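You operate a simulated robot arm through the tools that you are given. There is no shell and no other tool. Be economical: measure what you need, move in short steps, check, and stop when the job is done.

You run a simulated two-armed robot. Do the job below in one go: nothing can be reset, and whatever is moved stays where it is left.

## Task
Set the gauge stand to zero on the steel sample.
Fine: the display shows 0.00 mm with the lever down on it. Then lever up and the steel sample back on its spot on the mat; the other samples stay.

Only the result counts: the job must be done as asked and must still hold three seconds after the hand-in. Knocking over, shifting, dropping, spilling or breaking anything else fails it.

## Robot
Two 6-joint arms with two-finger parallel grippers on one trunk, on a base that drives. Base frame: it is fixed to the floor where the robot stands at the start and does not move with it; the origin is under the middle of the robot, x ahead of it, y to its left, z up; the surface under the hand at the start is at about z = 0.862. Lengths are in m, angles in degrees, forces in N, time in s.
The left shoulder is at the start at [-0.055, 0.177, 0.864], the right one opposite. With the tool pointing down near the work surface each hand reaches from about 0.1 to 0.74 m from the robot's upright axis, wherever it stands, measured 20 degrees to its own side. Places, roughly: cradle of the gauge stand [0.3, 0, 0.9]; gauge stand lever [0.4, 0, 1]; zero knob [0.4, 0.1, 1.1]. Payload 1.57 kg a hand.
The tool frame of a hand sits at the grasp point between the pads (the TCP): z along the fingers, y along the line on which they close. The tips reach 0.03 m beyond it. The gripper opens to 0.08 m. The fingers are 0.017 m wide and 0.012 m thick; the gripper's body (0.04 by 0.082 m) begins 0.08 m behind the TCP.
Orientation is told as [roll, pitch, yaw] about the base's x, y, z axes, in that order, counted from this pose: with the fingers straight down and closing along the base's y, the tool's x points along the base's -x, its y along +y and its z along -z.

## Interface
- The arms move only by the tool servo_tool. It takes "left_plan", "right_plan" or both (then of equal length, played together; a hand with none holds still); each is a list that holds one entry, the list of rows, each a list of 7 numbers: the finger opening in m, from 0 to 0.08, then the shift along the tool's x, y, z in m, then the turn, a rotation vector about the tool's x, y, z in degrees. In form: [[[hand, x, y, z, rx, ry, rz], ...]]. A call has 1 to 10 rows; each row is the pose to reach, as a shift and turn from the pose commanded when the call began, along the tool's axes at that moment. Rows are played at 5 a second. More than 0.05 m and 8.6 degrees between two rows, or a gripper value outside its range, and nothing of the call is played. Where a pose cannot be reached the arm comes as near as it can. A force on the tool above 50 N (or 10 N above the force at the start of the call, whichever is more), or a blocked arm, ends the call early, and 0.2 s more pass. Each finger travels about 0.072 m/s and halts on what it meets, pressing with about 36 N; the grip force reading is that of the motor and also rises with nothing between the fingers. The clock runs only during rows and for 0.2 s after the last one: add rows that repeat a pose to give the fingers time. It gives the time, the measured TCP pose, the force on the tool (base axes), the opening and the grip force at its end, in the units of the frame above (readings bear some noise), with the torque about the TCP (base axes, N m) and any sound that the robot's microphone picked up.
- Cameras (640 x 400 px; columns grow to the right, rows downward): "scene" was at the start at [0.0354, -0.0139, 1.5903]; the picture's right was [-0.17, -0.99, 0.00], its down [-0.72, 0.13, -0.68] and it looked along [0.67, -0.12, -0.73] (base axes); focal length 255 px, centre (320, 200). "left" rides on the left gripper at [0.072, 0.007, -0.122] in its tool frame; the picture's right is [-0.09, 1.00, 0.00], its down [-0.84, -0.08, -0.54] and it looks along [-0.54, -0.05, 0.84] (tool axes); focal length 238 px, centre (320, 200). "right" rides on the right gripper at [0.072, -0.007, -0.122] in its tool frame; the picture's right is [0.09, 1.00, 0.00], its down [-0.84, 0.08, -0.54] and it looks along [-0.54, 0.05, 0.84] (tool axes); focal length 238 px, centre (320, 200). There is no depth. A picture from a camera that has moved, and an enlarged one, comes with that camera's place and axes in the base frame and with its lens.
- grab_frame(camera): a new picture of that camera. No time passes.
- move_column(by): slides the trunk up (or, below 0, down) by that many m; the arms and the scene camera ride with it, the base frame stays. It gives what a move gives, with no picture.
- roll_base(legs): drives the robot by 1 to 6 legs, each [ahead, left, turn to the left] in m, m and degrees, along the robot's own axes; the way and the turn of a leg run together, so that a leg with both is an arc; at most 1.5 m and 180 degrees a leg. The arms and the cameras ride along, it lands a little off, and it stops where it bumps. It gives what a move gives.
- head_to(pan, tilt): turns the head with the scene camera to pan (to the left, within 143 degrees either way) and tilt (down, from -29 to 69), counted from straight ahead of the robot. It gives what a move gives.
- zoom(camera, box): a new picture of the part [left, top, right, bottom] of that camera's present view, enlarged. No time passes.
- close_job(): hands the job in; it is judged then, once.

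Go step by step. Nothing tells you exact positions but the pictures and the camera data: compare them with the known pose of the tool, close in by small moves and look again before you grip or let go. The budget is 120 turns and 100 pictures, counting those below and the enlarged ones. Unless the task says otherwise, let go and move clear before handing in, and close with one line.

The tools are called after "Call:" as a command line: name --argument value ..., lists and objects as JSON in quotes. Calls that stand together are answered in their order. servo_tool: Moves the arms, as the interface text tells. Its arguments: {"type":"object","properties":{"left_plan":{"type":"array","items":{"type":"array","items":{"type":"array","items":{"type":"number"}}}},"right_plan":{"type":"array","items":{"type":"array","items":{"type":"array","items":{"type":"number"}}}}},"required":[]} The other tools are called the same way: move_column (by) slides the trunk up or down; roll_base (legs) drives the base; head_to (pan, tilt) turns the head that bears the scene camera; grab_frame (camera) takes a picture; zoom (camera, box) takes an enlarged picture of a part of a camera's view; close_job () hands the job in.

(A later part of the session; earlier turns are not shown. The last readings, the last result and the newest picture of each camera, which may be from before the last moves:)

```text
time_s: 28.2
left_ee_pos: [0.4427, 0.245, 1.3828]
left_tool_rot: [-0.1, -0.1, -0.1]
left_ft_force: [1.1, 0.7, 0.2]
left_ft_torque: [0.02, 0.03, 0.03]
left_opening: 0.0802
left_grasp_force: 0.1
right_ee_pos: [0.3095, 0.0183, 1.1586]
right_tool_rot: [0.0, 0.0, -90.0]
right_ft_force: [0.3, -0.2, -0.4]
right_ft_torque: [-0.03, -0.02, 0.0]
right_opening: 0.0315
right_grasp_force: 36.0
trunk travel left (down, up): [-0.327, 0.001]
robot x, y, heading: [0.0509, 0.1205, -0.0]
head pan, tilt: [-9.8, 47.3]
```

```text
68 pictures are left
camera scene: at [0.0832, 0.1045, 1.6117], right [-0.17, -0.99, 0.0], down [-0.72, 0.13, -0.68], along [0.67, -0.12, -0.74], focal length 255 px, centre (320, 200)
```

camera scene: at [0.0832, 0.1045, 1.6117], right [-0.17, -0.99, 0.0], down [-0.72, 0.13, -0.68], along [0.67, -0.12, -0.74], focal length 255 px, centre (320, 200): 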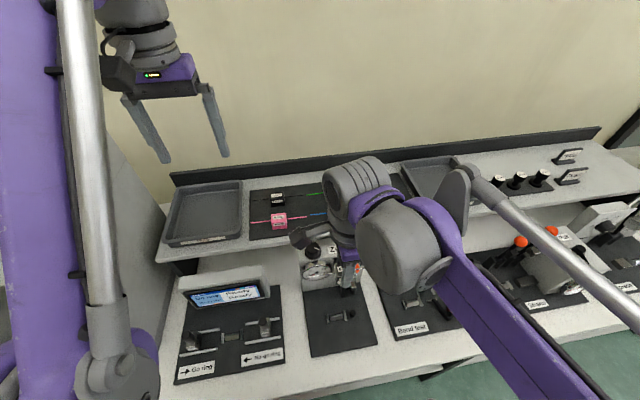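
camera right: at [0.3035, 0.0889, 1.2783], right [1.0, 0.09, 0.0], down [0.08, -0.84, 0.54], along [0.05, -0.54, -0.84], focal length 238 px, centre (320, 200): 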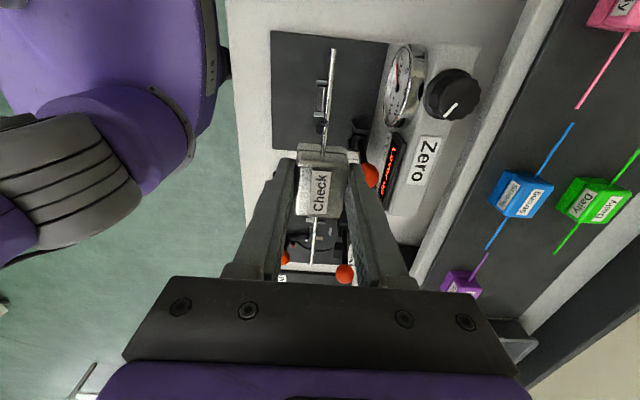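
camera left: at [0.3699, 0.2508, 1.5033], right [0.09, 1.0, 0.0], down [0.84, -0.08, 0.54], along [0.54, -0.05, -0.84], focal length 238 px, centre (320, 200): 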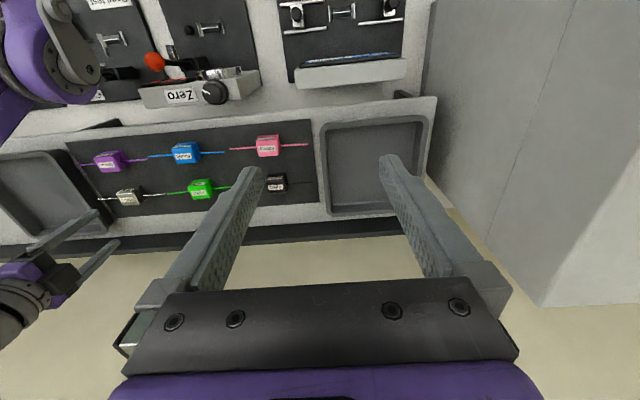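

The sample is above the gauge stand. I'll enlarge the cradle in both views for precise location and shape.

Call:
zoom --camera "scene" --box '[295, 280, 385, 350]'

Call:
zoom --camera "right" --box '[260, 20, 480, 290]'

```text
5.71 times, centred on (340, 315) of scene
camera zoom: at [0.0832, 0.1045, 1.6117], right [-0.17, -0.99, 0.0], down [-0.72, 0.13, -0.68], along [0.67, -0.12, -0.74], focal length 1457 px, centre (206, -457)
```

zoom: 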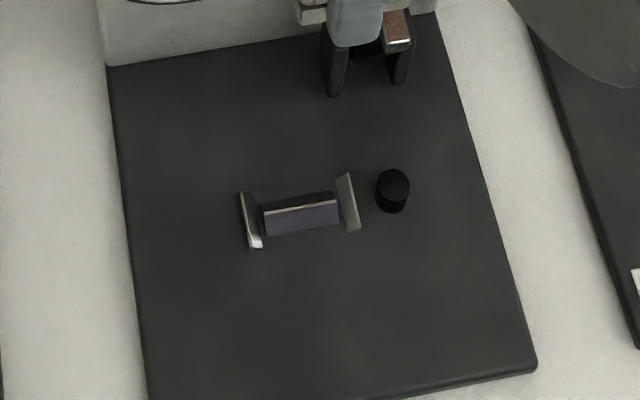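

```text
1.48 times, centred on (370, 155) of right
camera zoom: at [0.3035, 0.0889, 1.2783], right [1.0, 0.09, 0.0], down [0.08, -0.84, 0.54], along [0.05, -0.54, -0.84], focal length 353 px, centre (246, 267)
```

zoom: 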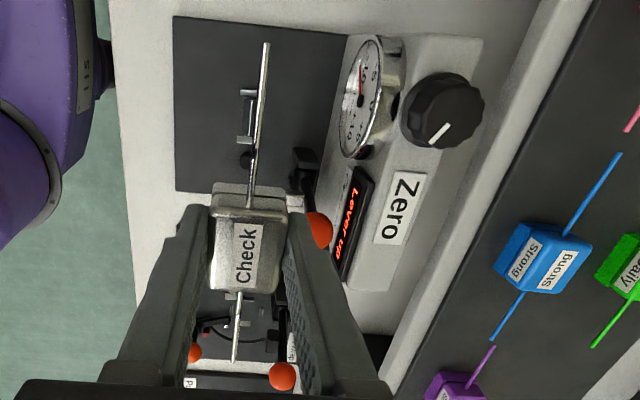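

The cradle centre comes out at about [0.309, 0.020], which is where the hand already is. I'll lower to just above the posts and check alignment.

Call:
servo_tool --right_plan '[[[0.0, 0, 0, 0.04, 0, 0, 0], [0.0, 0, 0, 0.08, 0, 0, 0], [0.0, 0, 0, 0.12, 0, 0, 0], [0.0, 0, 0, 0.15, 0, 0, 0], [0.0, 0, 0, 0.18, 0, 0, 0], [0.0, 0, 0, 0.2, 0, 0, 0], [0.0, 0, 0, 0.2, 0, 0, 0]]]'

Call:
zoom --camera "scene" --box '[285, 230, 405, 350]'

Call:
grab_frame --camera "right"

```text
time_s: 29.8
left_ee_pos: [0.443, 0.2452, 1.3817]
left_tool_rot: [-0.1, 0.0, -0.1]
left_ft_force: [0.0, -0.1, -0.5]
left_ft_torque: [-0.01, 0.0, 0.02]
left_opening: 0.08
left_grasp_force: 0.1
right_ee_pos: [0.311, 0.0163, 0.9566]
right_tool_rot: [0.0, 0.0, -90.0]
right_ft_force: [-0.1, 0.3, -1.0]
right_ft_torque: [0.0, 0.0, 0.03]
right_opening: 0.0312
right_grasp_force: 36.4
trunk travel left (down, up): [-0.327, 0.001]
robot x, y, heading: [0.0466, 0.1181, -0.1]
head pan, tilt: [-9.8, 47.3]
```

```text
3.33 times, centred on (345, 290) of scene
camera zoom: at [0.0825, 0.1046, 1.6117], right [-0.17, -0.99, 0.0], down [-0.72, 0.13, -0.68], along [0.67, -0.12, -0.73], focal length 850 px, centre (237, -100)
```

zoom: 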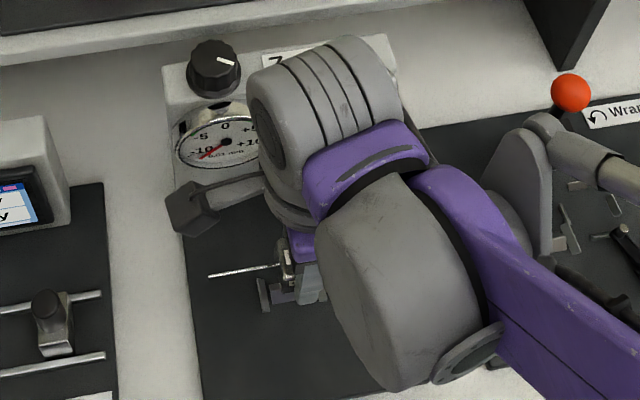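

```text
64 pictures are left
camera right: at [0.3037, 0.0863, 1.0776], right [1.0, 0.09, 0.0], down [0.08, -0.84, 0.54], along [0.05, -0.54, -0.84], focal length 238 px, centre (320, 200)
```

right: 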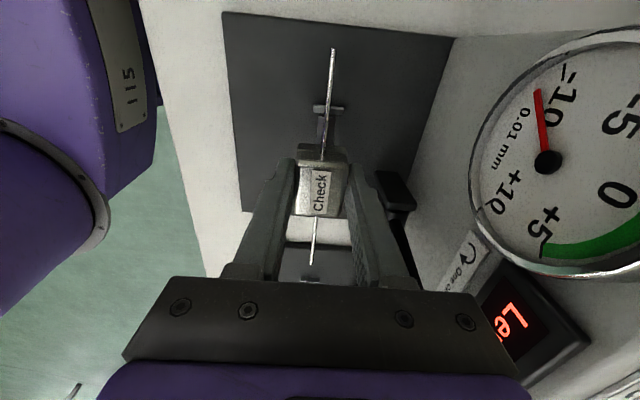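

Comparing wire ends and posts, the sample needs to go roughly 8–11 mm further to +y. I'll shift 9 mm and enlarge the view.

Call:
servo_tool --right_plan '[[[0.0, 0.005, 0, 0.0, 0, 0, 0], [0.0, 0.009, 0, 0.0, 0, 0, 0], [0.0, 0.009, 0, 0.01, 0, 0, 0]]]'

Call:
zoom --camera "right" --box '[260, 40, 400, 290]'

Call:
zoom --camera "scene" --box '[315, 285, 385, 340]'

```text
time_s: 30.6
left_ee_pos: [0.443, 0.2449, 1.3819]
left_tool_rot: [0.0, 0.0, -0.2]
left_ft_force: [-0.5, 0.5, -0.9]
left_ft_torque: [-0.02, 0.02, -0.04]
left_opening: 0.0801
left_grasp_force: 0.2
right_ee_pos: [0.3112, 0.0255, 0.9474]
right_tool_rot: [0.1, -0.1, -90.0]
right_ft_force: [0.4, 0.7, -0.9]
right_ft_torque: [0.02, 0.01, 0.02]
right_opening: 0.0312
right_grasp_force: 36.5
trunk travel left (down, up): [-0.327, 0.001]
robot x, y, heading: [0.0484, 0.1223, -0.1]
head pan, tilt: [-9.8, 47.3]
```

```text
1.60 times, centred on (330, 165) of right
camera zoom: at [0.3044, 0.0959, 1.0683], right [1.0, 0.09, 0.0], down [0.08, -0.84, 0.54], along [0.05, -0.54, -0.84], focal length 381 px, centre (304, 256)
```

zoom: 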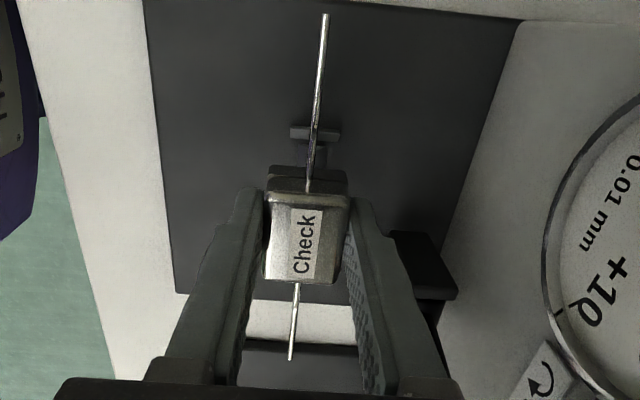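

```text
7.27 times, centred on (350, 312) of scene
camera zoom: at [0.0832, 0.1047, 1.6117], right [-0.17, -0.99, 0.0], down [-0.72, 0.13, -0.68], along [0.67, -0.12, -0.74], focal length 1854 px, centre (102, -618)
```

zoom: 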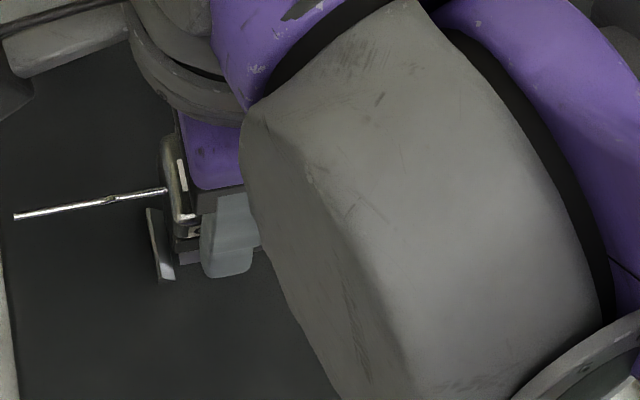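

Sample and cradle now agree to within about 2 mm in both views. I'll nudge slightly and descend slowly, watching force and height.

Call:
servo_tool --right_plan '[[[0.0, -0.001, 0.001, 0.01, 0, 0, 0], [0.0, -0.001, 0.001, 0.02, 0, 0, 0], [0.0, -0.001, 0.001, 0.025, 0, 0, 0], [0.0, -0.001, 0.001, 0.025, 0, 0, 0]]]'

Call:
zoom --camera "right" --box '[260, 40, 400, 290]'

Call:
zoom --camera "scene" --box '[315, 285, 385, 340]'

```text
time_s: 31.6
left_ee_pos: [0.4425, 0.2453, 1.3816]
left_tool_rot: [0.1, 0.0, -0.1]
left_ft_force: [0.1, 0.7, 0.2]
left_ft_torque: [-0.02, 0.03, -0.01]
left_opening: 0.0799
left_grasp_force: 0.2
right_ee_pos: [0.312, 0.0246, 0.922]
right_tool_rot: [0.1, -0.1, -90.0]
right_ft_force: [0.9, -0.3, -0.8]
right_ft_torque: [0.04, 0.0, 0.01]
right_opening: 0.0306
right_grasp_force: 35.6
trunk travel left (down, up): [-0.327, 0.001]
robot x, y, heading: [0.0476, 0.1201, 0.0]
head pan, tilt: [-9.8, 47.3]
```

```text
1.60 times, centred on (330, 165) of right
camera zoom: at [0.3051, 0.0953, 1.0435], right [1.0, 0.09, 0.0], down [0.08, -0.84, 0.54], along [0.05, -0.54, -0.84], focal length 381 px, centre (304, 256)
```

zoom: 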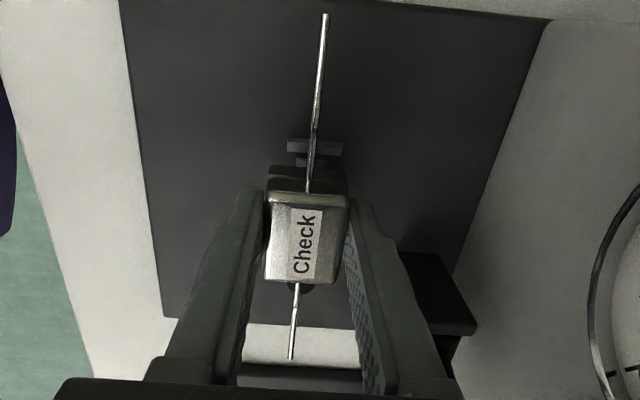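

```text
7.27 times, centred on (350, 312) of scene
camera zoom: at [0.0827, 0.1046, 1.6117], right [-0.17, -0.99, 0.0], down [-0.72, 0.13, -0.68], along [0.67, -0.12, -0.73], focal length 1854 px, centre (102, -618)
```

zoom: 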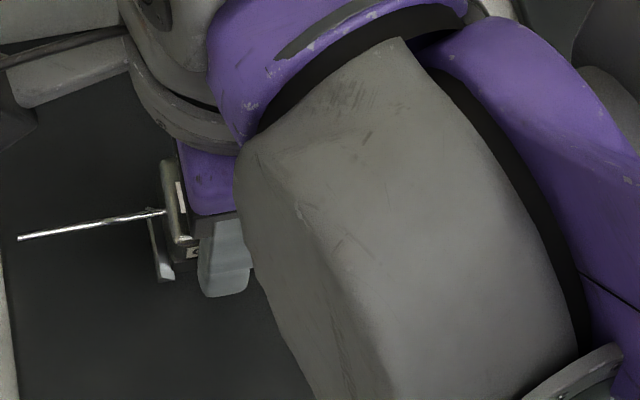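

No contact yet at z 0.922 and the block sits just inside the post in both views. I'll continue down slowly.

Call:
servo_tool --right_plan '[[[0.0, 0, 0, 0.004, 0, 0, 0], [0.0, 0, 0, 0.008, 0, 0, 0], [0.0, 0, 0, 0.011, 0, 0, 0], [0.0, 0, 0, 0.011, 0, 0, 0]]]'

Call:
zoom --camera "right" --box '[260, 40, 400, 290]'

Call:
zoom --camera "scene" --box '[315, 285, 385, 340]'

```text
time_s: 32.6
left_ee_pos: [0.4419, 0.2441, 1.3814]
left_tool_rot: [0.0, 0.0, -0.1]
left_ft_force: [-0.4, 0.0, -1.0]
left_ft_torque: [-0.02, -0.02, -0.01]
left_opening: 0.0802
left_grasp_force: 0.0
right_ee_pos: [0.3115, 0.0231, 0.9122]
right_tool_rot: [0.0, -0.1, -90.0]
right_ft_force: [-1.8, -0.1, 0.0]
right_ft_torque: [0.0, -0.02, 0.01]
right_opening: 0.0311
right_grasp_force: 36.0
trunk travel left (down, up): [-0.327, 0.001]
robot x, y, heading: [0.0484, 0.1188, -0.3]
head pan, tilt: [-9.8, 47.3]
```

```text
1.60 times, centred on (330, 165) of right
camera zoom: at [0.3044, 0.0947, 1.0325], right [1.0, 0.09, 0.0], down [0.08, -0.84, 0.54], along [0.05, -0.54, -0.84], focal length 381 px, centre (304, 256)
```

zoom: 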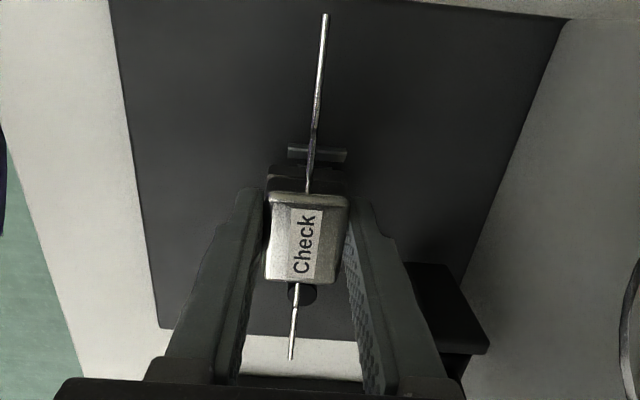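

```text
7.27 times, centred on (350, 312) of scene
camera zoom: at [0.0827, 0.1046, 1.6117], right [-0.17, -0.99, 0.0], down [-0.72, 0.13, -0.68], along [0.67, -0.12, -0.73], focal length 1854 px, centre (102, -618)
```

zoom: 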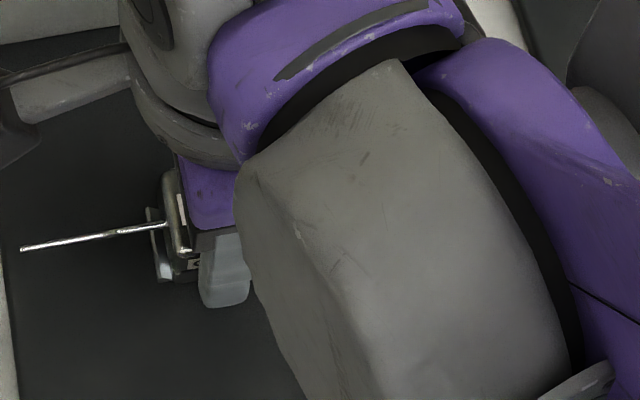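

Still free; the near wire is lining up with the black anvil. I'll keep going down until contact.

Call:
servo_tool --right_plan '[[[0.0, 0, 0, 0.002, 0, 0, 0], [0.0, 0, 0, 0.004, 0, 0, 0], [0.0, 0, 0, 0.006, 0, 0, 0], [0.0, 0, 0, 0.006, 0, 0, 0]]]'

Call:
zoom --camera "right" --box '[260, 40, 400, 290]'

```text
time_s: 33.6
left_ee_pos: [0.4426, 0.2446, 1.3818]
left_tool_rot: [0.0, 0.0, -0.2]
left_ft_force: [0.6, -0.9, -0.2]
left_ft_torque: [-0.01, -0.02, 0.02]
left_opening: 0.0799
left_grasp_force: 0.0
right_ee_pos: [0.3113, 0.0252, 0.9068]
right_tool_rot: [-0.1, -0.1, -90.0]
right_ft_force: [-0.4, -1.0, -0.6]
right_ft_torque: [0.02, 0.01, 0.0]
right_opening: 0.0311
right_grasp_force: 35.6
trunk travel left (down, up): [-0.327, 0.001]
robot x, y, heading: [0.0508, 0.1167, 0.2]
head pan, tilt: [-9.8, 47.3]
```

```text
1.60 times, centred on (330, 165) of right
camera zoom: at [0.3052, 0.0954, 1.0265], right [1.0, 0.09, 0.0], down [0.08, -0.84, 0.54], along [0.05, -0.54, -0.84], focal length 381 px, centre (304, 256)
```

zoom: 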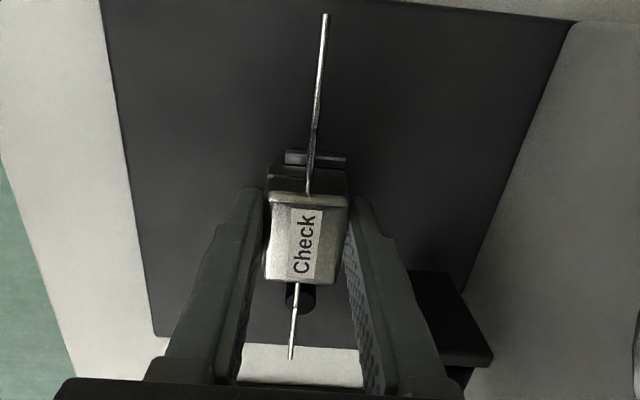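

Continuing down in small steps.

Call:
servo_tool --right_plan '[[[0.0, 0, 0, 0.002, 0, 0, 0], [0.0, 0, 0, 0.004, 0, 0, 0], [0.0, 0, 0, 0.006, 0, 0, 0], [0.0, 0, 0, 0.008, 0, 0, 0], [0.0, 0, 0, 0.01, 0, 0, 0]]]'

Call:
zoom --camera "right" --box '[260, 40, 400, 290]'

Call:
zoom --camera "scene" --box '[315, 285, 385, 340]'

```text
time_s: 34.8
left_ee_pos: [0.4416, 0.244, 1.3823]
left_tool_rot: [0.0, 0.0, -0.1]
left_ft_force: [0.3, 0.6, 0.2]
left_ft_torque: [0.01, -0.03, -0.03]
left_opening: 0.0802
left_grasp_force: 0.0
right_ee_pos: [0.3124, 0.0242, 0.896]
right_tool_rot: [0.2, -0.1, -90.1]
right_ft_force: [0.8, -2.0, 8.7]
right_ft_torque: [-0.03, -0.1, 0.0]
right_opening: 0.0314
right_grasp_force: 35.6
trunk travel left (down, up): [-0.327, 0.001]
robot x, y, heading: [0.0483, 0.1183, -0.2]
head pan, tilt: [-9.8, 47.3]
```

```text
1.60 times, centred on (330, 165) of right
camera zoom: at [0.3052, 0.095, 1.0166], right [1.0, 0.09, 0.0], down [0.08, -0.84, 0.54], along [0.05, -0.54, -0.84], focal length 381 px, centre (304, 256)
```

zoom: 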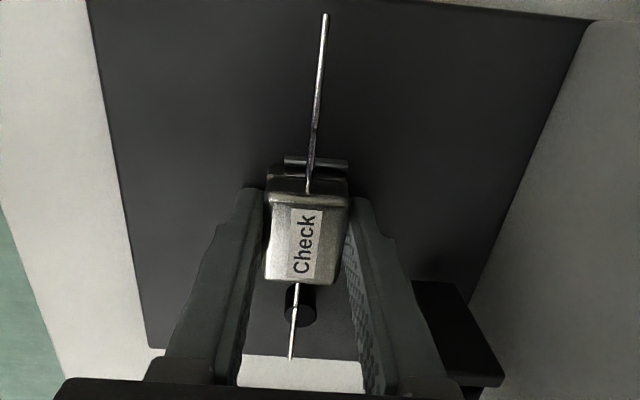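

```text
7.27 times, centred on (350, 312) of scene
camera zoom: at [0.0825, 0.1043, 1.6118], right [-0.17, -0.98, 0.0], down [-0.72, 0.13, -0.68], along [0.67, -0.12, -0.73], focal length 1854 px, centre (102, -618)
```

zoom: 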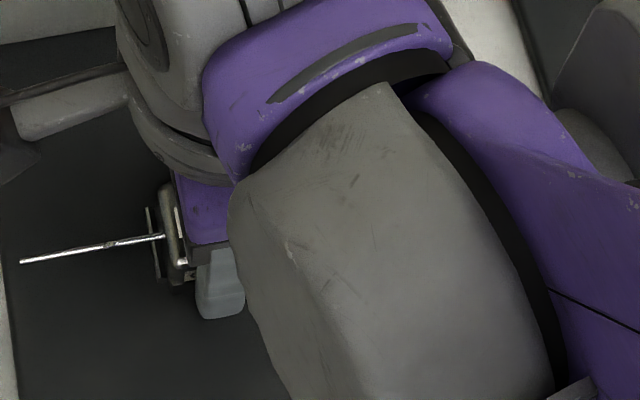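

There is light contact (9 N) at z 0.896 and the block sits between the posts with its wire over the anvil. I'll release gently and lift straight up.

Call:
servo_tool --right_plan '[[[0.032, 0, 0, 0, 0, 0, 0], [0.05, 0, 0, 0, 0, 0, 0], [0.05, 0, 0, 0, 0, 0, 0], [0.05, 0, 0, -0.03, 0, 0, 0], [0.05, 0, 0, -0.08, 0, 0, 0], [0.05, 0, 0, -0.125, 0, 0, 0], [0.05, 0, 0, -0.17, 0, 0, 0], [0.05, 0, 0, -0.2, 0, 0, 0]]]'

Call:
grab_frame --camera "right"

Call:
zoom --camera "scene" --box '[295, 270, 395, 350]'

```text
time_s: 36.6
left_ee_pos: [0.4423, 0.2451, 1.3827]
left_tool_rot: [0.0, -0.1, -0.1]
left_ft_force: [0.7, 0.2, -0.3]
left_ft_torque: [-0.01, 0.01, -0.02]
left_opening: 0.0799
left_grasp_force: 0.1
right_ee_pos: [0.312, 0.0246, 1.0953]
right_tool_rot: [0.0, -0.1, -89.9]
right_ft_force: [-1.0, 1.1, 0.1]
right_ft_torque: [0.01, -0.02, 0.01]
right_opening: 0.0498
right_grasp_force: 0.0
trunk travel left (down, up): [-0.327, 0.001]
robot x, y, heading: [0.0494, 0.1187, -0.4]
head pan, tilt: [-9.8, 47.3]
```

```text
54 pictures are left
camera right: at [0.3065, 0.0953, 1.2153], right [1.0, 0.09, 0.0], down [0.08, -0.84, 0.54], along [0.05, -0.54, -0.84], focal length 238 px, centre (320, 200)
```

right: 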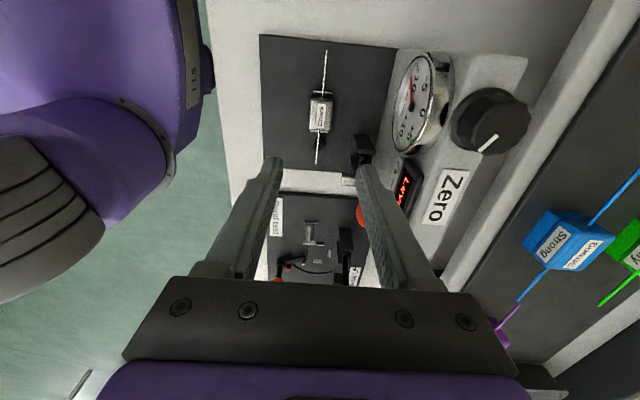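

```text
5.00 times, centred on (345, 310) of scene
camera zoom: at [0.0827, 0.1047, 1.6117], right [-0.17, -0.99, 0.0], down [-0.72, 0.13, -0.68], along [0.67, -0.12, -0.73], focal length 1275 px, centre (195, -350)
```

zoom: 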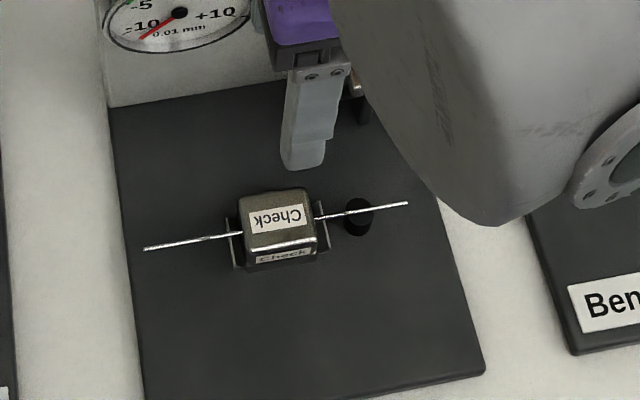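

The sample is seated nicely in the cradle with its wire across the anvil. Next I'll turn the right hand to close along y, off to the side, and look at the lever.

Call:
servo_tool --right_plan '[[[0.06, 0, -0.01, -0.03, 0, 0, 0], [0.06, -0.02, -0.03, -0.06, 0, 0, -8.5], [0.06, -0.04, -0.04, -0.09, 0, 0, -17], [0.06, -0.06, -0.04, -0.1, 0, 0, -25.5], [0.06, -0.08, -0.04, -0.1, 0, 0, -34], [0.06, -0.1, -0.04, -0.1, 0, 0, -42.5], [0.06, -0.12, -0.04, -0.1, 0, 0, -51], [0.06, -0.14, -0.04, -0.1, 0, 0, -59.5], [0.06, -0.14, -0.04, -0.1, 0, 0, -68], [0.06, -0.14, -0.04, -0.1, 0, 0, -76.5]]]'

Call:
servo_tool --right_plan '[[[0.06, 0, 0, 0, 0, 0, -8.5], [0.06, 0, 0, 0, 0, 0, -13.4]]]'

Call:
zoom --camera "scene" --box '[285, 225, 405, 345]'

Call:
grab_frame --camera "right"

```text
time_s: 38.8
left_ee_pos: [0.4416, 0.2443, 1.3809]
left_tool_rot: [0.0, 0.0, -0.1]
left_ft_force: [-0.6, -0.1, 0.3]
left_ft_torque: [0.0, -0.03, -0.01]
left_opening: 0.08
left_grasp_force: 0.1
right_ee_pos: [0.272, -0.1157, 1.1949]
right_tool_rot: [-0.1, 0.1, -13.4]
right_ft_force: [-0.1, 0.3, 0.2]
right_ft_torque: [-0.03, -0.04, -0.01]
right_opening: 0.0598
right_grasp_force: 0.1
trunk travel left (down, up): [-0.327, 0.001]
robot x, y, heading: [0.0485, 0.1176, -0.2]
head pan, tilt: [-9.8, 47.3]
```

```text
time_s: 39.4
left_ee_pos: [0.4423, 0.2447, 1.3812]
left_tool_rot: [0.0, -0.1, -0.1]
left_ft_force: [-0.1, 0.2, 0.4]
left_ft_torque: [0.02, 0.0, 0.03]
left_opening: 0.08
left_grasp_force: 0.1
right_ee_pos: [0.2716, -0.1151, 1.1961]
right_tool_rot: [-0.1, 0.0, 0.0]
right_ft_force: [0.0, -0.4, 0.1]
right_ft_torque: [-0.02, 0.0, 0.0]
right_opening: 0.0603
right_grasp_force: 0.1
trunk travel left (down, up): [-0.327, 0.001]
robot x, y, heading: [0.0457, 0.1162, 0.0]
head pan, tilt: [-9.8, 47.3]
```

```text
3.33 times, centred on (345, 285) of scene
camera zoom: at [0.0827, 0.1047, 1.6117], right [-0.17, -0.99, 0.0], down [-0.72, 0.13, -0.68], along [0.67, -0.12, -0.73], focal length 850 px, centre (237, -83)
```

zoom: 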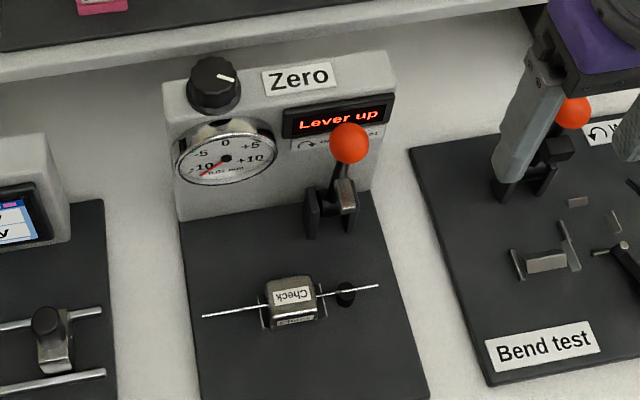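

```text
51 pictures are left
camera right: at [0.1997, -0.1232, 1.316], right [-0.09, 1.0, 0.0], down [0.84, 0.08, 0.54], along [0.54, 0.05, -0.84], focal length 238 px, centre (320, 200)
```

right: 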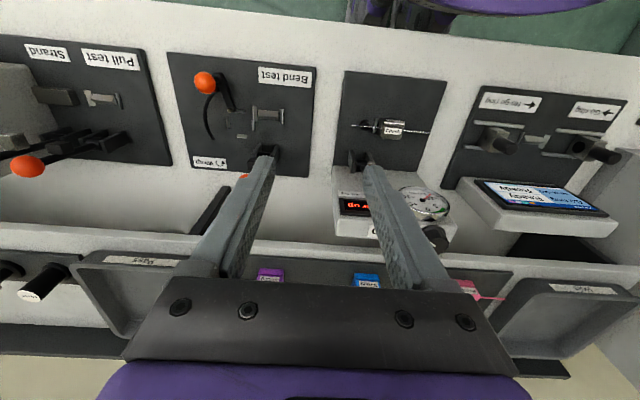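

The lever ball is at about [0.367, -0.030, 1.038], pivot near [0.385, -0.033, 0.905], swinging forward over the anvil. I'll bring the right hand above the ball, fingers straddling it in y.

Call:
servo_tool --right_plan '[[[0.06, -0.03, 0.03, 0, 0, 0, 0], [0.06, -0.06, 0.06, 0.0, 0, 0, 0], [0.06, -0.095, 0.085, 0.02, 0, 0, 0], [0.06, -0.095, 0.085, 0.06, 0, 0, 0], [0.06, -0.095, 0.085, 0.085, 0, 0, 0]]]'

Call:
grab_frame --camera "right"

Call:
zoom --camera "scene" --box '[275, 195, 425, 345]'

```text
time_s: 40.6
left_ee_pos: [0.443, 0.2453, 1.3814]
left_tool_rot: [0.1, 0.0, -0.1]
left_ft_force: [0.7, -0.1, -0.4]
left_ft_torque: [0.01, -0.01, 0.01]
left_opening: 0.0801
left_grasp_force: 0.0
right_ee_pos: [0.3669, -0.0321, 1.1084]
right_tool_rot: [-0.1, 0.0, -0.1]
right_ft_force: [-0.2, 1.1, 0.0]
right_ft_torque: [0.02, -0.01, 0.01]
right_opening: 0.0601
right_grasp_force: 0.1
trunk travel left (down, up): [-0.327, 0.001]
robot x, y, heading: [0.0489, 0.1167, -0.2]
head pan, tilt: [-9.8, 47.3]
```

```text
50 pictures are left
camera right: at [0.2951, -0.0401, 1.229], right [-0.09, 1.0, 0.0], down [0.84, 0.08, 0.54], along [0.54, 0.05, -0.84], focal length 238 px, centre (320, 200)
```

right: 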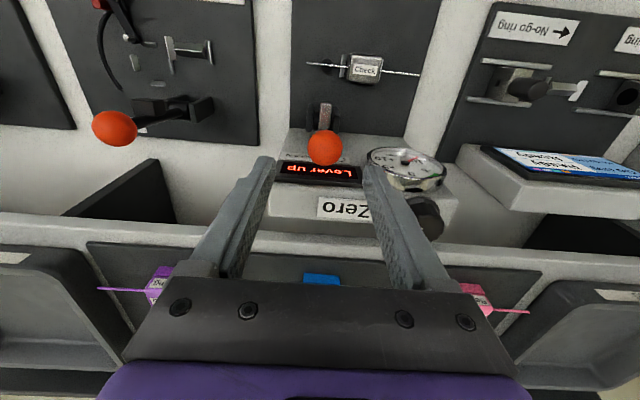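

```text
2.67 times, centred on (350, 270) of scene
camera zoom: at [0.083, 0.1047, 1.6117], right [-0.17, -0.99, 0.0], down [-0.72, 0.13, -0.68], along [0.67, -0.12, -0.73], focal length 680 px, centre (240, 13)
```

zoom: 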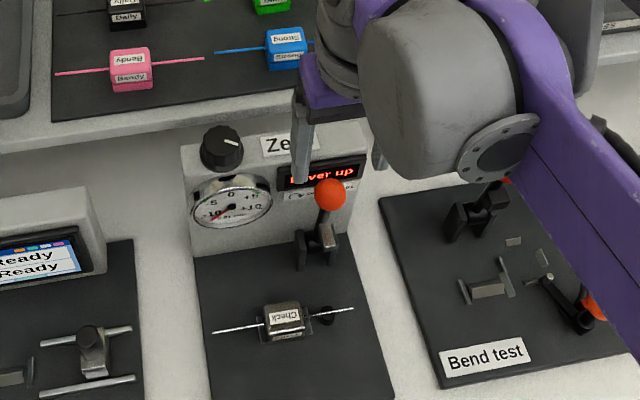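

The ball is centred between the fingers. I'll lower onto it and close.

Call:
servo_tool --right_plan '[[[0.06, 0, 0.001, 0.03, 0, 0, 0], [0.06, 0, 0.001, 0.058, 0, 0, 0], [0.03, 0, 0.001, 0.058, 0, 0, 0], [0.0, 0, 0.001, 0.058, 0, 0, 0], [0.0, 0, 0.001, 0.058, 0, 0, 0], [0.0, 0, 0.001, 0.058, 0, 0, 0]]]'

Call:
grab_frame --camera "right"

```text
time_s: 42.0
left_ee_pos: [0.4436, 0.2483, 1.381]
left_tool_rot: [0.0, -0.1, -0.1]
left_ft_force: [-0.9, -0.1, 0.4]
left_ft_torque: [0.05, -0.03, -0.01]
left_opening: 0.0803
left_grasp_force: 0.1
right_ee_pos: [0.3669, -0.0281, 1.0513]
right_tool_rot: [-0.1, 0.0, 0.0]
right_ft_force: [0.1, 19.7, -15.4]
right_ft_torque: [0.35, -0.02, 0.06]
right_opening: 0.0291
right_grasp_force: 39.2
trunk travel left (down, up): [-0.327, 0.001]
robot x, y, heading: [0.0489, 0.1239, 0.2]
head pan, tilt: [-9.8, 47.3]
```

```text
48 pictures are left
camera right: at [0.2948, -0.0362, 1.1724], right [-0.09, 1.0, 0.0], down [0.84, 0.08, 0.54], along [0.54, 0.05, -0.84], focal length 238 px, centre (320, 200)
```

right: 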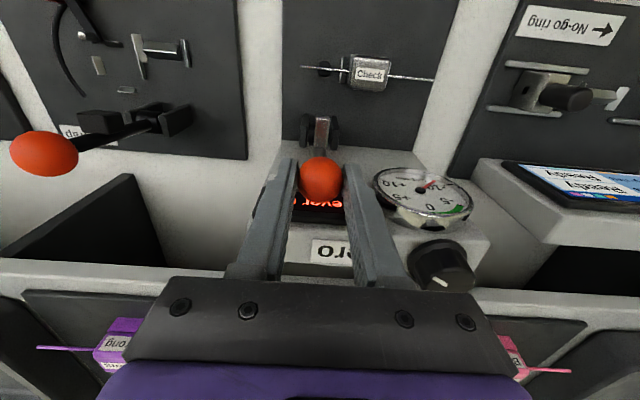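

Gripping the ball leaves a 20 N sideways load; I'll relax, re-centre 3 mm towards +y and regrip.

Call:
servo_tool --right_plan '[[[0.036, 0, 0.0, 0.0, 0, 0, 0], [0.036, 0, 0.003, 0.0, 0, 0, 0], [0.0, 0, 0.003, 0.0, 0, 0, 0], [0.0, 0, 0.003, 0.0, 0, 0, 0]]]'

```text
time_s: 43.0
left_ee_pos: [0.4429, 0.2441, 1.3819]
left_tool_rot: [0.0, -0.1, -0.2]
left_ft_force: [0.5, -0.3, -0.2]
left_ft_torque: [-0.01, 0.01, -0.02]
left_opening: 0.08
left_grasp_force: 0.0
right_ee_pos: [0.3661, -0.0285, 1.0528]
right_tool_rot: [-0.1, 0.0, -0.1]
right_ft_force: [1.2, -0.3, 2.0]
right_ft_torque: [0.01, -0.14, -0.07]
right_opening: 0.029
right_grasp_force: 38.9
trunk travel left (down, up): [-0.327, 0.001]
robot x, y, heading: [0.0432, 0.1205, -0.0]
head pan, tilt: [-9.8, 47.3]
```

The load is gone. I'll swing the ball forward along its arc in small steps, watching forces.

Call:
servo_tool --right_plan '[[[0.0, 0.009, 0, 0.0015, 0, 0, 0], [0.0, 0.0177, 0, 0.0036, 0, 0, 0], [0.0, 0.0265, 0, 0.0063, 0, 0, 0], [0.0, 0.0354, 0, 0.0097, 0, 0, 0], [0.0, 0.0437, 0, 0.0136, 0, 0, 0], [0.0, 0.052, 0, 0.018, 0, 0, 0]]]'

Call:
zoom --camera "scene" --box '[275, 195, 425, 345]'

```text
time_s: 44.4
left_ee_pos: [0.443, 0.2421, 1.3805]
left_tool_rot: [0.0, 0.0, 0.0]
left_ft_force: [1.2, -0.6, 0.5]
left_ft_torque: [0.0, -0.01, 0.0]
left_opening: 0.08
left_grasp_force: 0.0
right_ee_pos: [0.3145, -0.0282, 1.0341]
right_tool_rot: [-0.1, -0.1, -0.2]
right_ft_force: [4.1, -9.4, 9.8]
right_ft_torque: [-0.1, -1.16, 0.02]
right_opening: 0.0289
right_grasp_force: 38.7
trunk travel left (down, up): [-0.327, 0.001]
robot x, y, heading: [0.0502, 0.1138, -0.1]
head pan, tilt: [-9.8, 47.3]
```

```text
2.67 times, centred on (350, 270) of scene
camera zoom: at [0.0827, 0.1031, 1.6117], right [-0.17, -0.98, 0.0], down [-0.72, 0.13, -0.68], along [0.67, -0.12, -0.73], focal length 680 px, centre (240, 13)
```

zoom: 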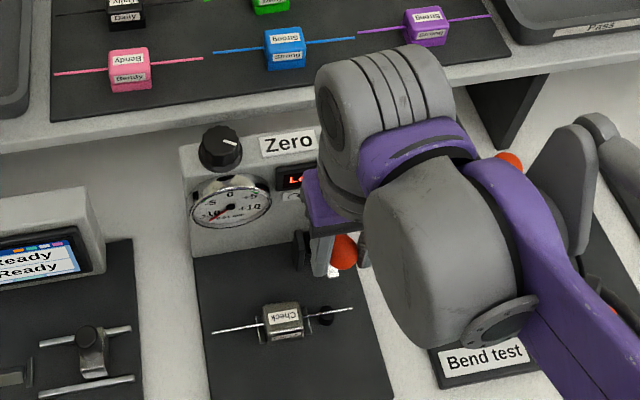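

The lever is following. I'll continue the arc.

Call:
servo_tool --right_plan '[[[0.0, 0.0079, -0.001, 0.0051, 0, 0, 0], [0.0, 0.0153, -0.001, 0.0108, 0, 0, 0], [0.0, 0.0224, -0.001, 0.0169, 0, 0, 0], [0.0, 0.029, -0.001, 0.0235, 0, 0, 0], [0.0, 0.0351, -0.001, 0.0306, 0, 0, 0], [0.0, 0.0408, -0.001, 0.038, 0, 0, 0]]]'

Call:
zoom --camera "scene" --box '[275, 195, 425, 345]'

```text
time_s: 45.8
left_ee_pos: [0.4422, 0.2451, 1.3811]
left_tool_rot: [0.0, 0.0, -0.2]
left_ft_force: [0.1, 0.8, -0.3]
left_ft_torque: [0.01, 0.03, 0.02]
left_opening: 0.0798
left_grasp_force: 0.0
right_ee_pos: [0.2735, -0.0279, 0.997]
right_tool_rot: [-0.1, 0.0, -0.1]
right_ft_force: [5.9, -5.3, 5.6]
right_ft_torque: [0.01, -1.18, -0.01]
right_opening: 0.0291
right_grasp_force: 39.6
trunk travel left (down, up): [-0.327, 0.001]
robot x, y, heading: [0.0455, 0.1219, -0.2]
head pan, tilt: [-9.8, 47.3]
```

```text
2.67 times, centred on (350, 270) of scene
camera zoom: at [0.0834, 0.104, 1.6117], right [-0.17, -0.99, 0.0], down [-0.72, 0.13, -0.68], along [0.67, -0.12, -0.74], focal length 680 px, centre (240, 13)
```

zoom: 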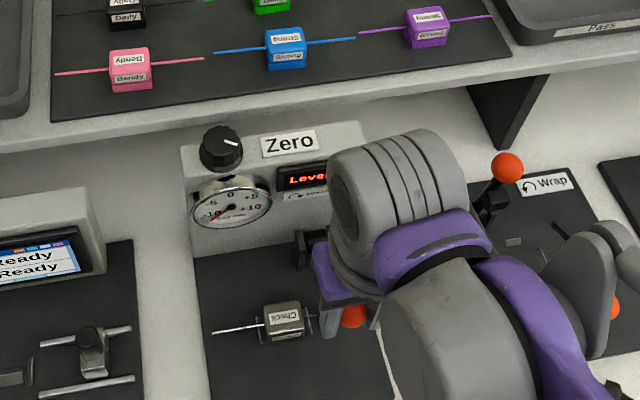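

Continuing down; contact should rise when the foot meets the wire.

Call:
servo_tool --right_plan '[[[0.0, 0.0051, -0.001, 0.0079, 0, 0, 0], [0.0, 0.0096, -0.001, 0.0161, 0, 0, 0], [0.0, 0.0135, -0.001, 0.0245, 0, 0, 0], [0.0, 0.0169, -0.001, 0.0333, 0, 0, 0]]]'

Call:
zoom --camera "scene" --box '[275, 195, 425, 345]'

Call:
grab_frame --camera "right"

```text
time_s: 46.8
left_ee_pos: [0.4426, 0.2465, 1.3817]
left_tool_rot: [0.0, -0.1, -0.1]
left_ft_force: [-0.4, 0.8, 0.6]
left_ft_torque: [0.01, 0.01, 0.02]
left_opening: 0.0799
left_grasp_force: 0.0
right_ee_pos: [0.2547, -0.0278, 0.9631]
right_tool_rot: [-0.1, 0.0, -0.2]
right_ft_force: [0.1, 2.6, 9.2]
right_ft_torque: [-0.1, -1.08, 0.04]
right_opening: 0.0293
right_grasp_force: 38.7
trunk travel left (down, up): [-0.327, 0.001]
robot x, y, heading: [0.044, 0.1168, -0.3]
head pan, tilt: [-9.8, 47.3]
```

```text
2.67 times, centred on (350, 270) of scene
camera zoom: at [0.0823, 0.1054, 1.6117], right [-0.17, -0.99, 0.0], down [-0.72, 0.13, -0.68], along [0.67, -0.12, -0.73], focal length 680 px, centre (240, 13)
```

zoom: 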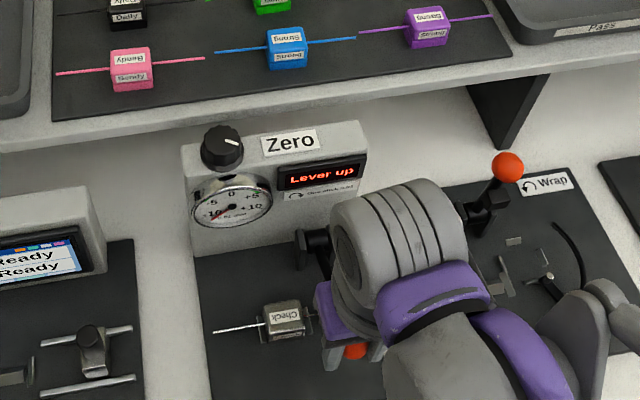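

```text
44 pictures are left
camera right: at [0.183, -0.0361, 1.0836], right [-0.09, 1.0, 0.0], down [0.84, 0.08, 0.54], along [0.54, 0.05, -0.84], focal length 238 px, centre (320, 200)
```

right: 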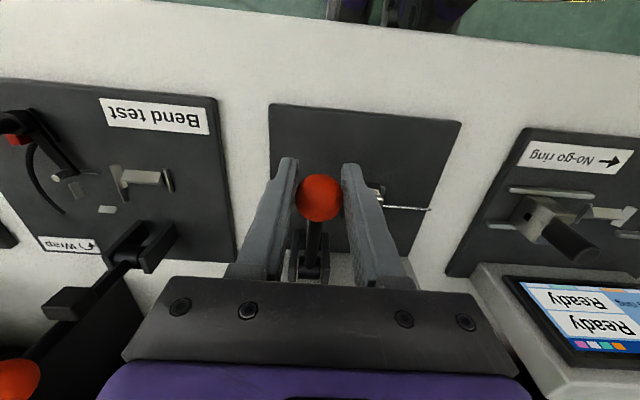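

Display still says "Lever up"; I'll continue down in finer steps.

Call:
servo_tool --right_plan '[[[0.0, 0.0016, -0.001, 0.0045, 0, 0, 0], [0.0, 0.0027, -0.001, 0.0089, 0, 0, 0], [0.0, 0.0038, -0.001, 0.0135, 0, 0, 0], [0.0, 0.0048, -0.001, 0.018, 0, 0, 0], [0.0, 0.0056, -0.001, 0.0225, 0, 0, 0]]]'

Call:
zoom --camera "scene" --box '[275, 225, 395, 325]'

```text
time_s: 48.0
left_ee_pos: [0.441, 0.2463, 1.3816]
left_tool_rot: [-0.2, 0.0, -0.2]
left_ft_force: [0.7, -0.2, -0.2]
left_ft_torque: [0.03, -0.02, -0.03]
left_opening: 0.0799
left_grasp_force: 0.0
right_ee_pos: [0.25, -0.0286, 0.9421]
right_tool_rot: [-0.1, -0.1, -0.1]
right_ft_force: [-8.2, 11.2, 9.4]
right_ft_torque: [0.04, -1.04, 0.04]
right_opening: 0.0294
right_grasp_force: 38.7
trunk travel left (down, up): [-0.327, 0.001]
robot x, y, heading: [0.0498, 0.1202, -0.3]
head pan, tilt: [-9.8, 47.3]
```

```text
4.00 times, centred on (335, 275) of scene
camera zoom: at [0.081, 0.1065, 1.6117], right [-0.17, -0.99, 0.0], down [-0.72, 0.13, -0.68], along [0.67, -0.12, -0.73], focal length 1020 px, centre (260, -100)
```

zoom: 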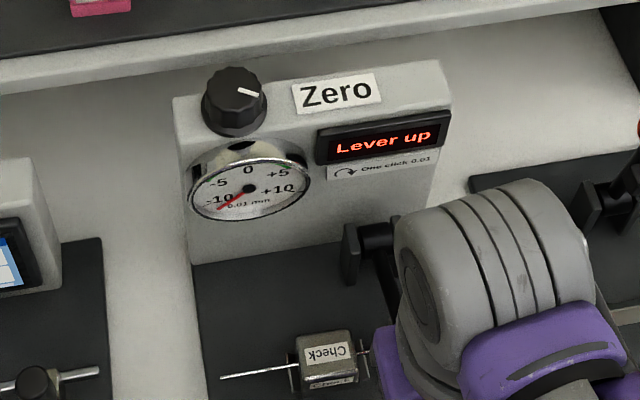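

Still up; lever has more travel. I'll ease the side loads and keep going.

Call:
servo_tool --right_plan '[[[0.0, 0.003, 0.002, 0.004, 0, 0, 0], [0.0, 0.003, 0.002, 0.008, 0, 0, 0], [0.0, 0.003, 0.002, 0.012, 0, 0, 0], [0.0, 0.003, 0.002, 0.016, 0, 0, 0], [0.0, 0.003, 0.002, 0.019, 0, 0, 0]]]'

Call:
zoom --camera "scene" --box '[275, 225, 395, 325]'

```text
time_s: 49.2
left_ee_pos: [0.4415, 0.2442, 1.3816]
left_tool_rot: [0.0, 0.0, -0.1]
left_ft_force: [0.3, 0.3, 0.4]
left_ft_torque: [0.01, -0.01, 0.02]
left_opening: 0.0801
left_grasp_force: 0.1
right_ee_pos: [0.2473, -0.0276, 0.9217]
right_tool_rot: [0.0, 0.1, 0.0]
right_ft_force: [-5.5, -5.0, 7.0]
right_ft_torque: [-0.07, -1.08, -0.05]
right_opening: 0.0296
right_grasp_force: 39.3
trunk travel left (down, up): [-0.327, 0.001]
robot x, y, heading: [0.0464, 0.1206, -0.2]
head pan, tilt: [-9.8, 47.3]
```

```text
4.00 times, centred on (335, 275) of scene
camera zoom: at [0.0816, 0.1041, 1.6117], right [-0.17, -0.98, 0.0], down [-0.72, 0.13, -0.68], along [0.67, -0.12, -0.73], focal length 1020 px, centre (260, -100)
```

zoom: 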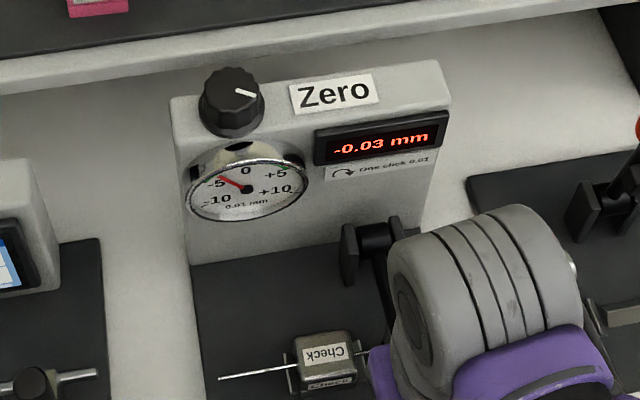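

The display now reads -0.03 mm. I'll press slightly further to make sure the lever is fully down.

Call:
servo_tool --right_plan '[[[0.0, 0.001, 0.0, 0.003, 0, 0, 0], [0.0, 0.001, 0.0, 0.005, 0, 0, 0], [0.0, 0.001, 0.0, 0.005, 0, 0, 0]]]'

Call:
zoom --camera "scene" --box '[275, 225, 395, 325]'

```text
time_s: 50.0
left_ee_pos: [0.4418, 0.2438, 1.3822]
left_tool_rot: [0.0, 0.0, -0.1]
left_ft_force: [0.3, -0.7, 0.2]
left_ft_torque: [-0.01, 0.0, 0.03]
left_opening: 0.0801
left_grasp_force: 0.0
right_ee_pos: [0.247, -0.0286, 0.915]
right_tool_rot: [-0.2, -0.1, 0.0]
right_ft_force: [-1.5, -8.6, 6.7]
right_ft_torque: [-0.03, -1.1, -0.02]
right_opening: 0.0295
right_grasp_force: 39.3
trunk travel left (down, up): [-0.327, 0.001]
robot x, y, heading: [0.0481, 0.1163, -0.2]
head pan, tilt: [-9.8, 47.3]
```

```text
4.00 times, centred on (335, 275) of scene
camera zoom: at [0.0821, 0.1035, 1.6117], right [-0.17, -0.98, 0.0], down [-0.72, 0.13, -0.68], along [0.67, -0.12, -0.73], focal length 1020 px, centre (260, -100)
```

zoom: 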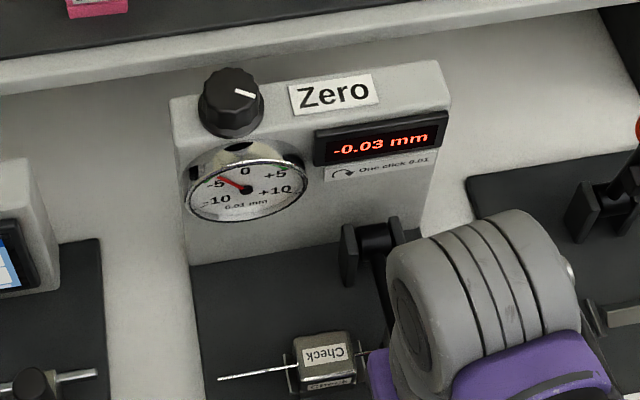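

The reading holds at -0.03 mm; the label says one click is 0.01. The knob top is at about [0.427, 0.061, 1.055], pointing up. I'll keep the lever held with the right hand and bring the left hand above the knob.

Call:
servo_tool --left_plan '[[[0.07, 0.0, -0.04, 0, 0, 0, 0], [0.07, 0.005, -0.08, 0.02, 0, 0, 0], [0.07, 0.01, -0.12, 0.05, 0, 0, 0], [0.07, 0.015, -0.15, 0.09, 0, 0, 0], [0.07, 0.015, -0.183, 0.12, 0, 0, 0], [0.07, 0.015, -0.183, 0.16, 0, 0, 0], [0.07, 0.015, -0.183, 0.2, 0, 0, 0], [0.07, 0.015, -0.183, 0.23, 0, 0, 0]]]'

Call:
grab_frame --camera "left"

Call:
zoom --camera "scene" --box '[275, 190, 405, 320]'

```text
refused: row 3 steps farther than a row can; nothing moved
```

```text
40 pictures are left
camera left: at [0.369, 0.2502, 1.5036], right [0.09, 1.0, 0.0], down [0.84, -0.08, 0.54], along [0.54, -0.05, -0.84], focal length 238 px, centre (320, 200)
```

left: 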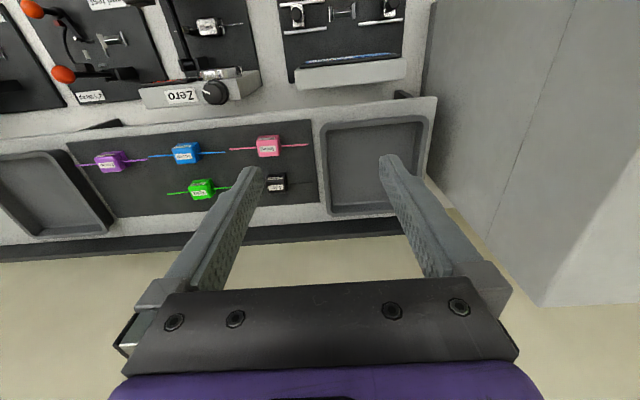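

```text
3.08 times, centred on (340, 255) of scene
camera zoom: at [0.0821, 0.1035, 1.6117], right [-0.17, -0.98, 0.0], down [-0.72, 0.13, -0.68], along [0.67, -0.12, -0.73], focal length 785 px, centre (258, 31)
```

zoom: 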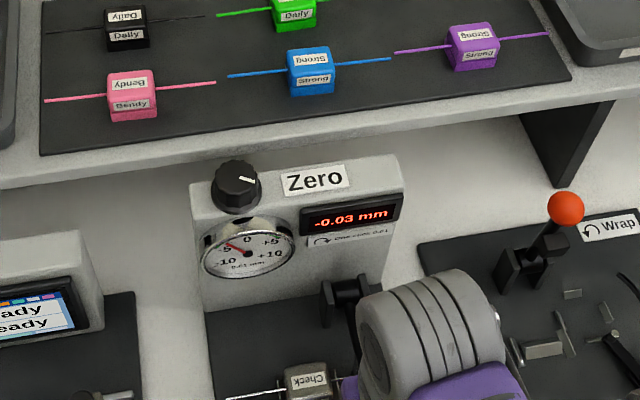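

The step limit refused that; I'll resend with smaller steps.

Call:
servo_tool --left_plan '[[[0.07, 0.0, -0.04, 0, 0, 0, 0], [0.07, 0.005, -0.08, 0.01, 0, 0, 0], [0.07, 0.01, -0.12, 0.03, 0, 0, 0], [0.07, 0.015, -0.155, 0.06, 0, 0, 0], [0.07, 0.015, -0.183, 0.095, 0, 0, 0], [0.07, 0.015, -0.183, 0.14, 0, 0, 0], [0.07, 0.015, -0.183, 0.18, 0, 0, 0], [0.07, 0.015, -0.183, 0.22, 0, 0, 0], [0.07, 0.015, -0.183, 0.235, 0, 0, 0]]]'

Call:
grab_frame --camera "left"

Call:
zoom --camera "scene" --box '[275, 190, 405, 320]'

```text
time_s: 52.0
left_ee_pos: [0.4256, 0.0595, 1.146]
left_tool_rot: [0.0, -0.1, -0.1]
left_ft_force: [0.5, 0.3, -0.2]
left_ft_torque: [0.0, -0.03, -0.03]
left_opening: 0.0701
left_grasp_force: 0.1
right_ee_pos: [0.2474, -0.0289, 0.9156]
right_tool_rot: [0.0, 0.0, -0.1]
right_ft_force: [-1.6, -7.9, -4.8]
right_ft_torque: [-0.01, 0.33, -0.04]
right_opening: 0.0293
right_grasp_force: 39.1
trunk travel left (down, up): [-0.327, 0.001]
robot x, y, heading: [0.0526, 0.1158, -0.2]
head pan, tilt: [-9.8, 47.3]
```

```text
38 pictures are left
camera left: at [0.3525, 0.0668, 1.2674], right [0.09, 1.0, 0.0], down [0.84, -0.08, 0.54], along [0.54, -0.05, -0.84], focal length 238 px, centre (320, 200)
```

left: 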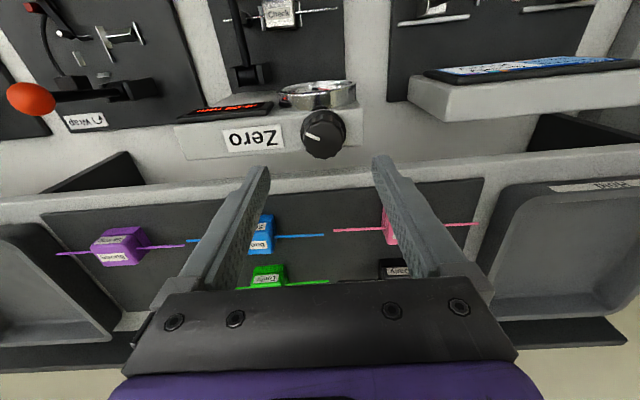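

```text
3.08 times, centred on (340, 255) of scene
camera zoom: at [0.0827, 0.1033, 1.6117], right [-0.17, -0.98, 0.0], down [-0.72, 0.13, -0.68], along [0.67, -0.12, -0.73], focal length 785 px, centre (258, 31)
```

zoom: 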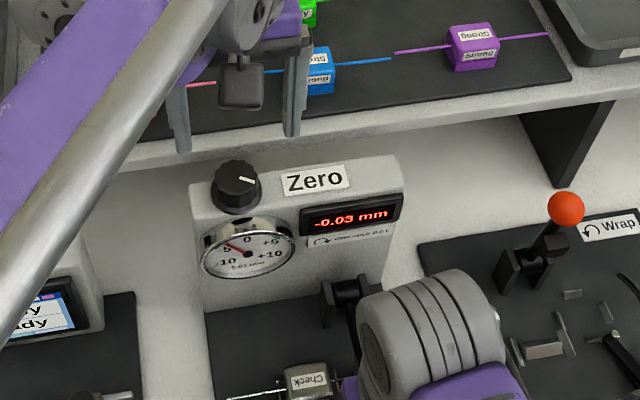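

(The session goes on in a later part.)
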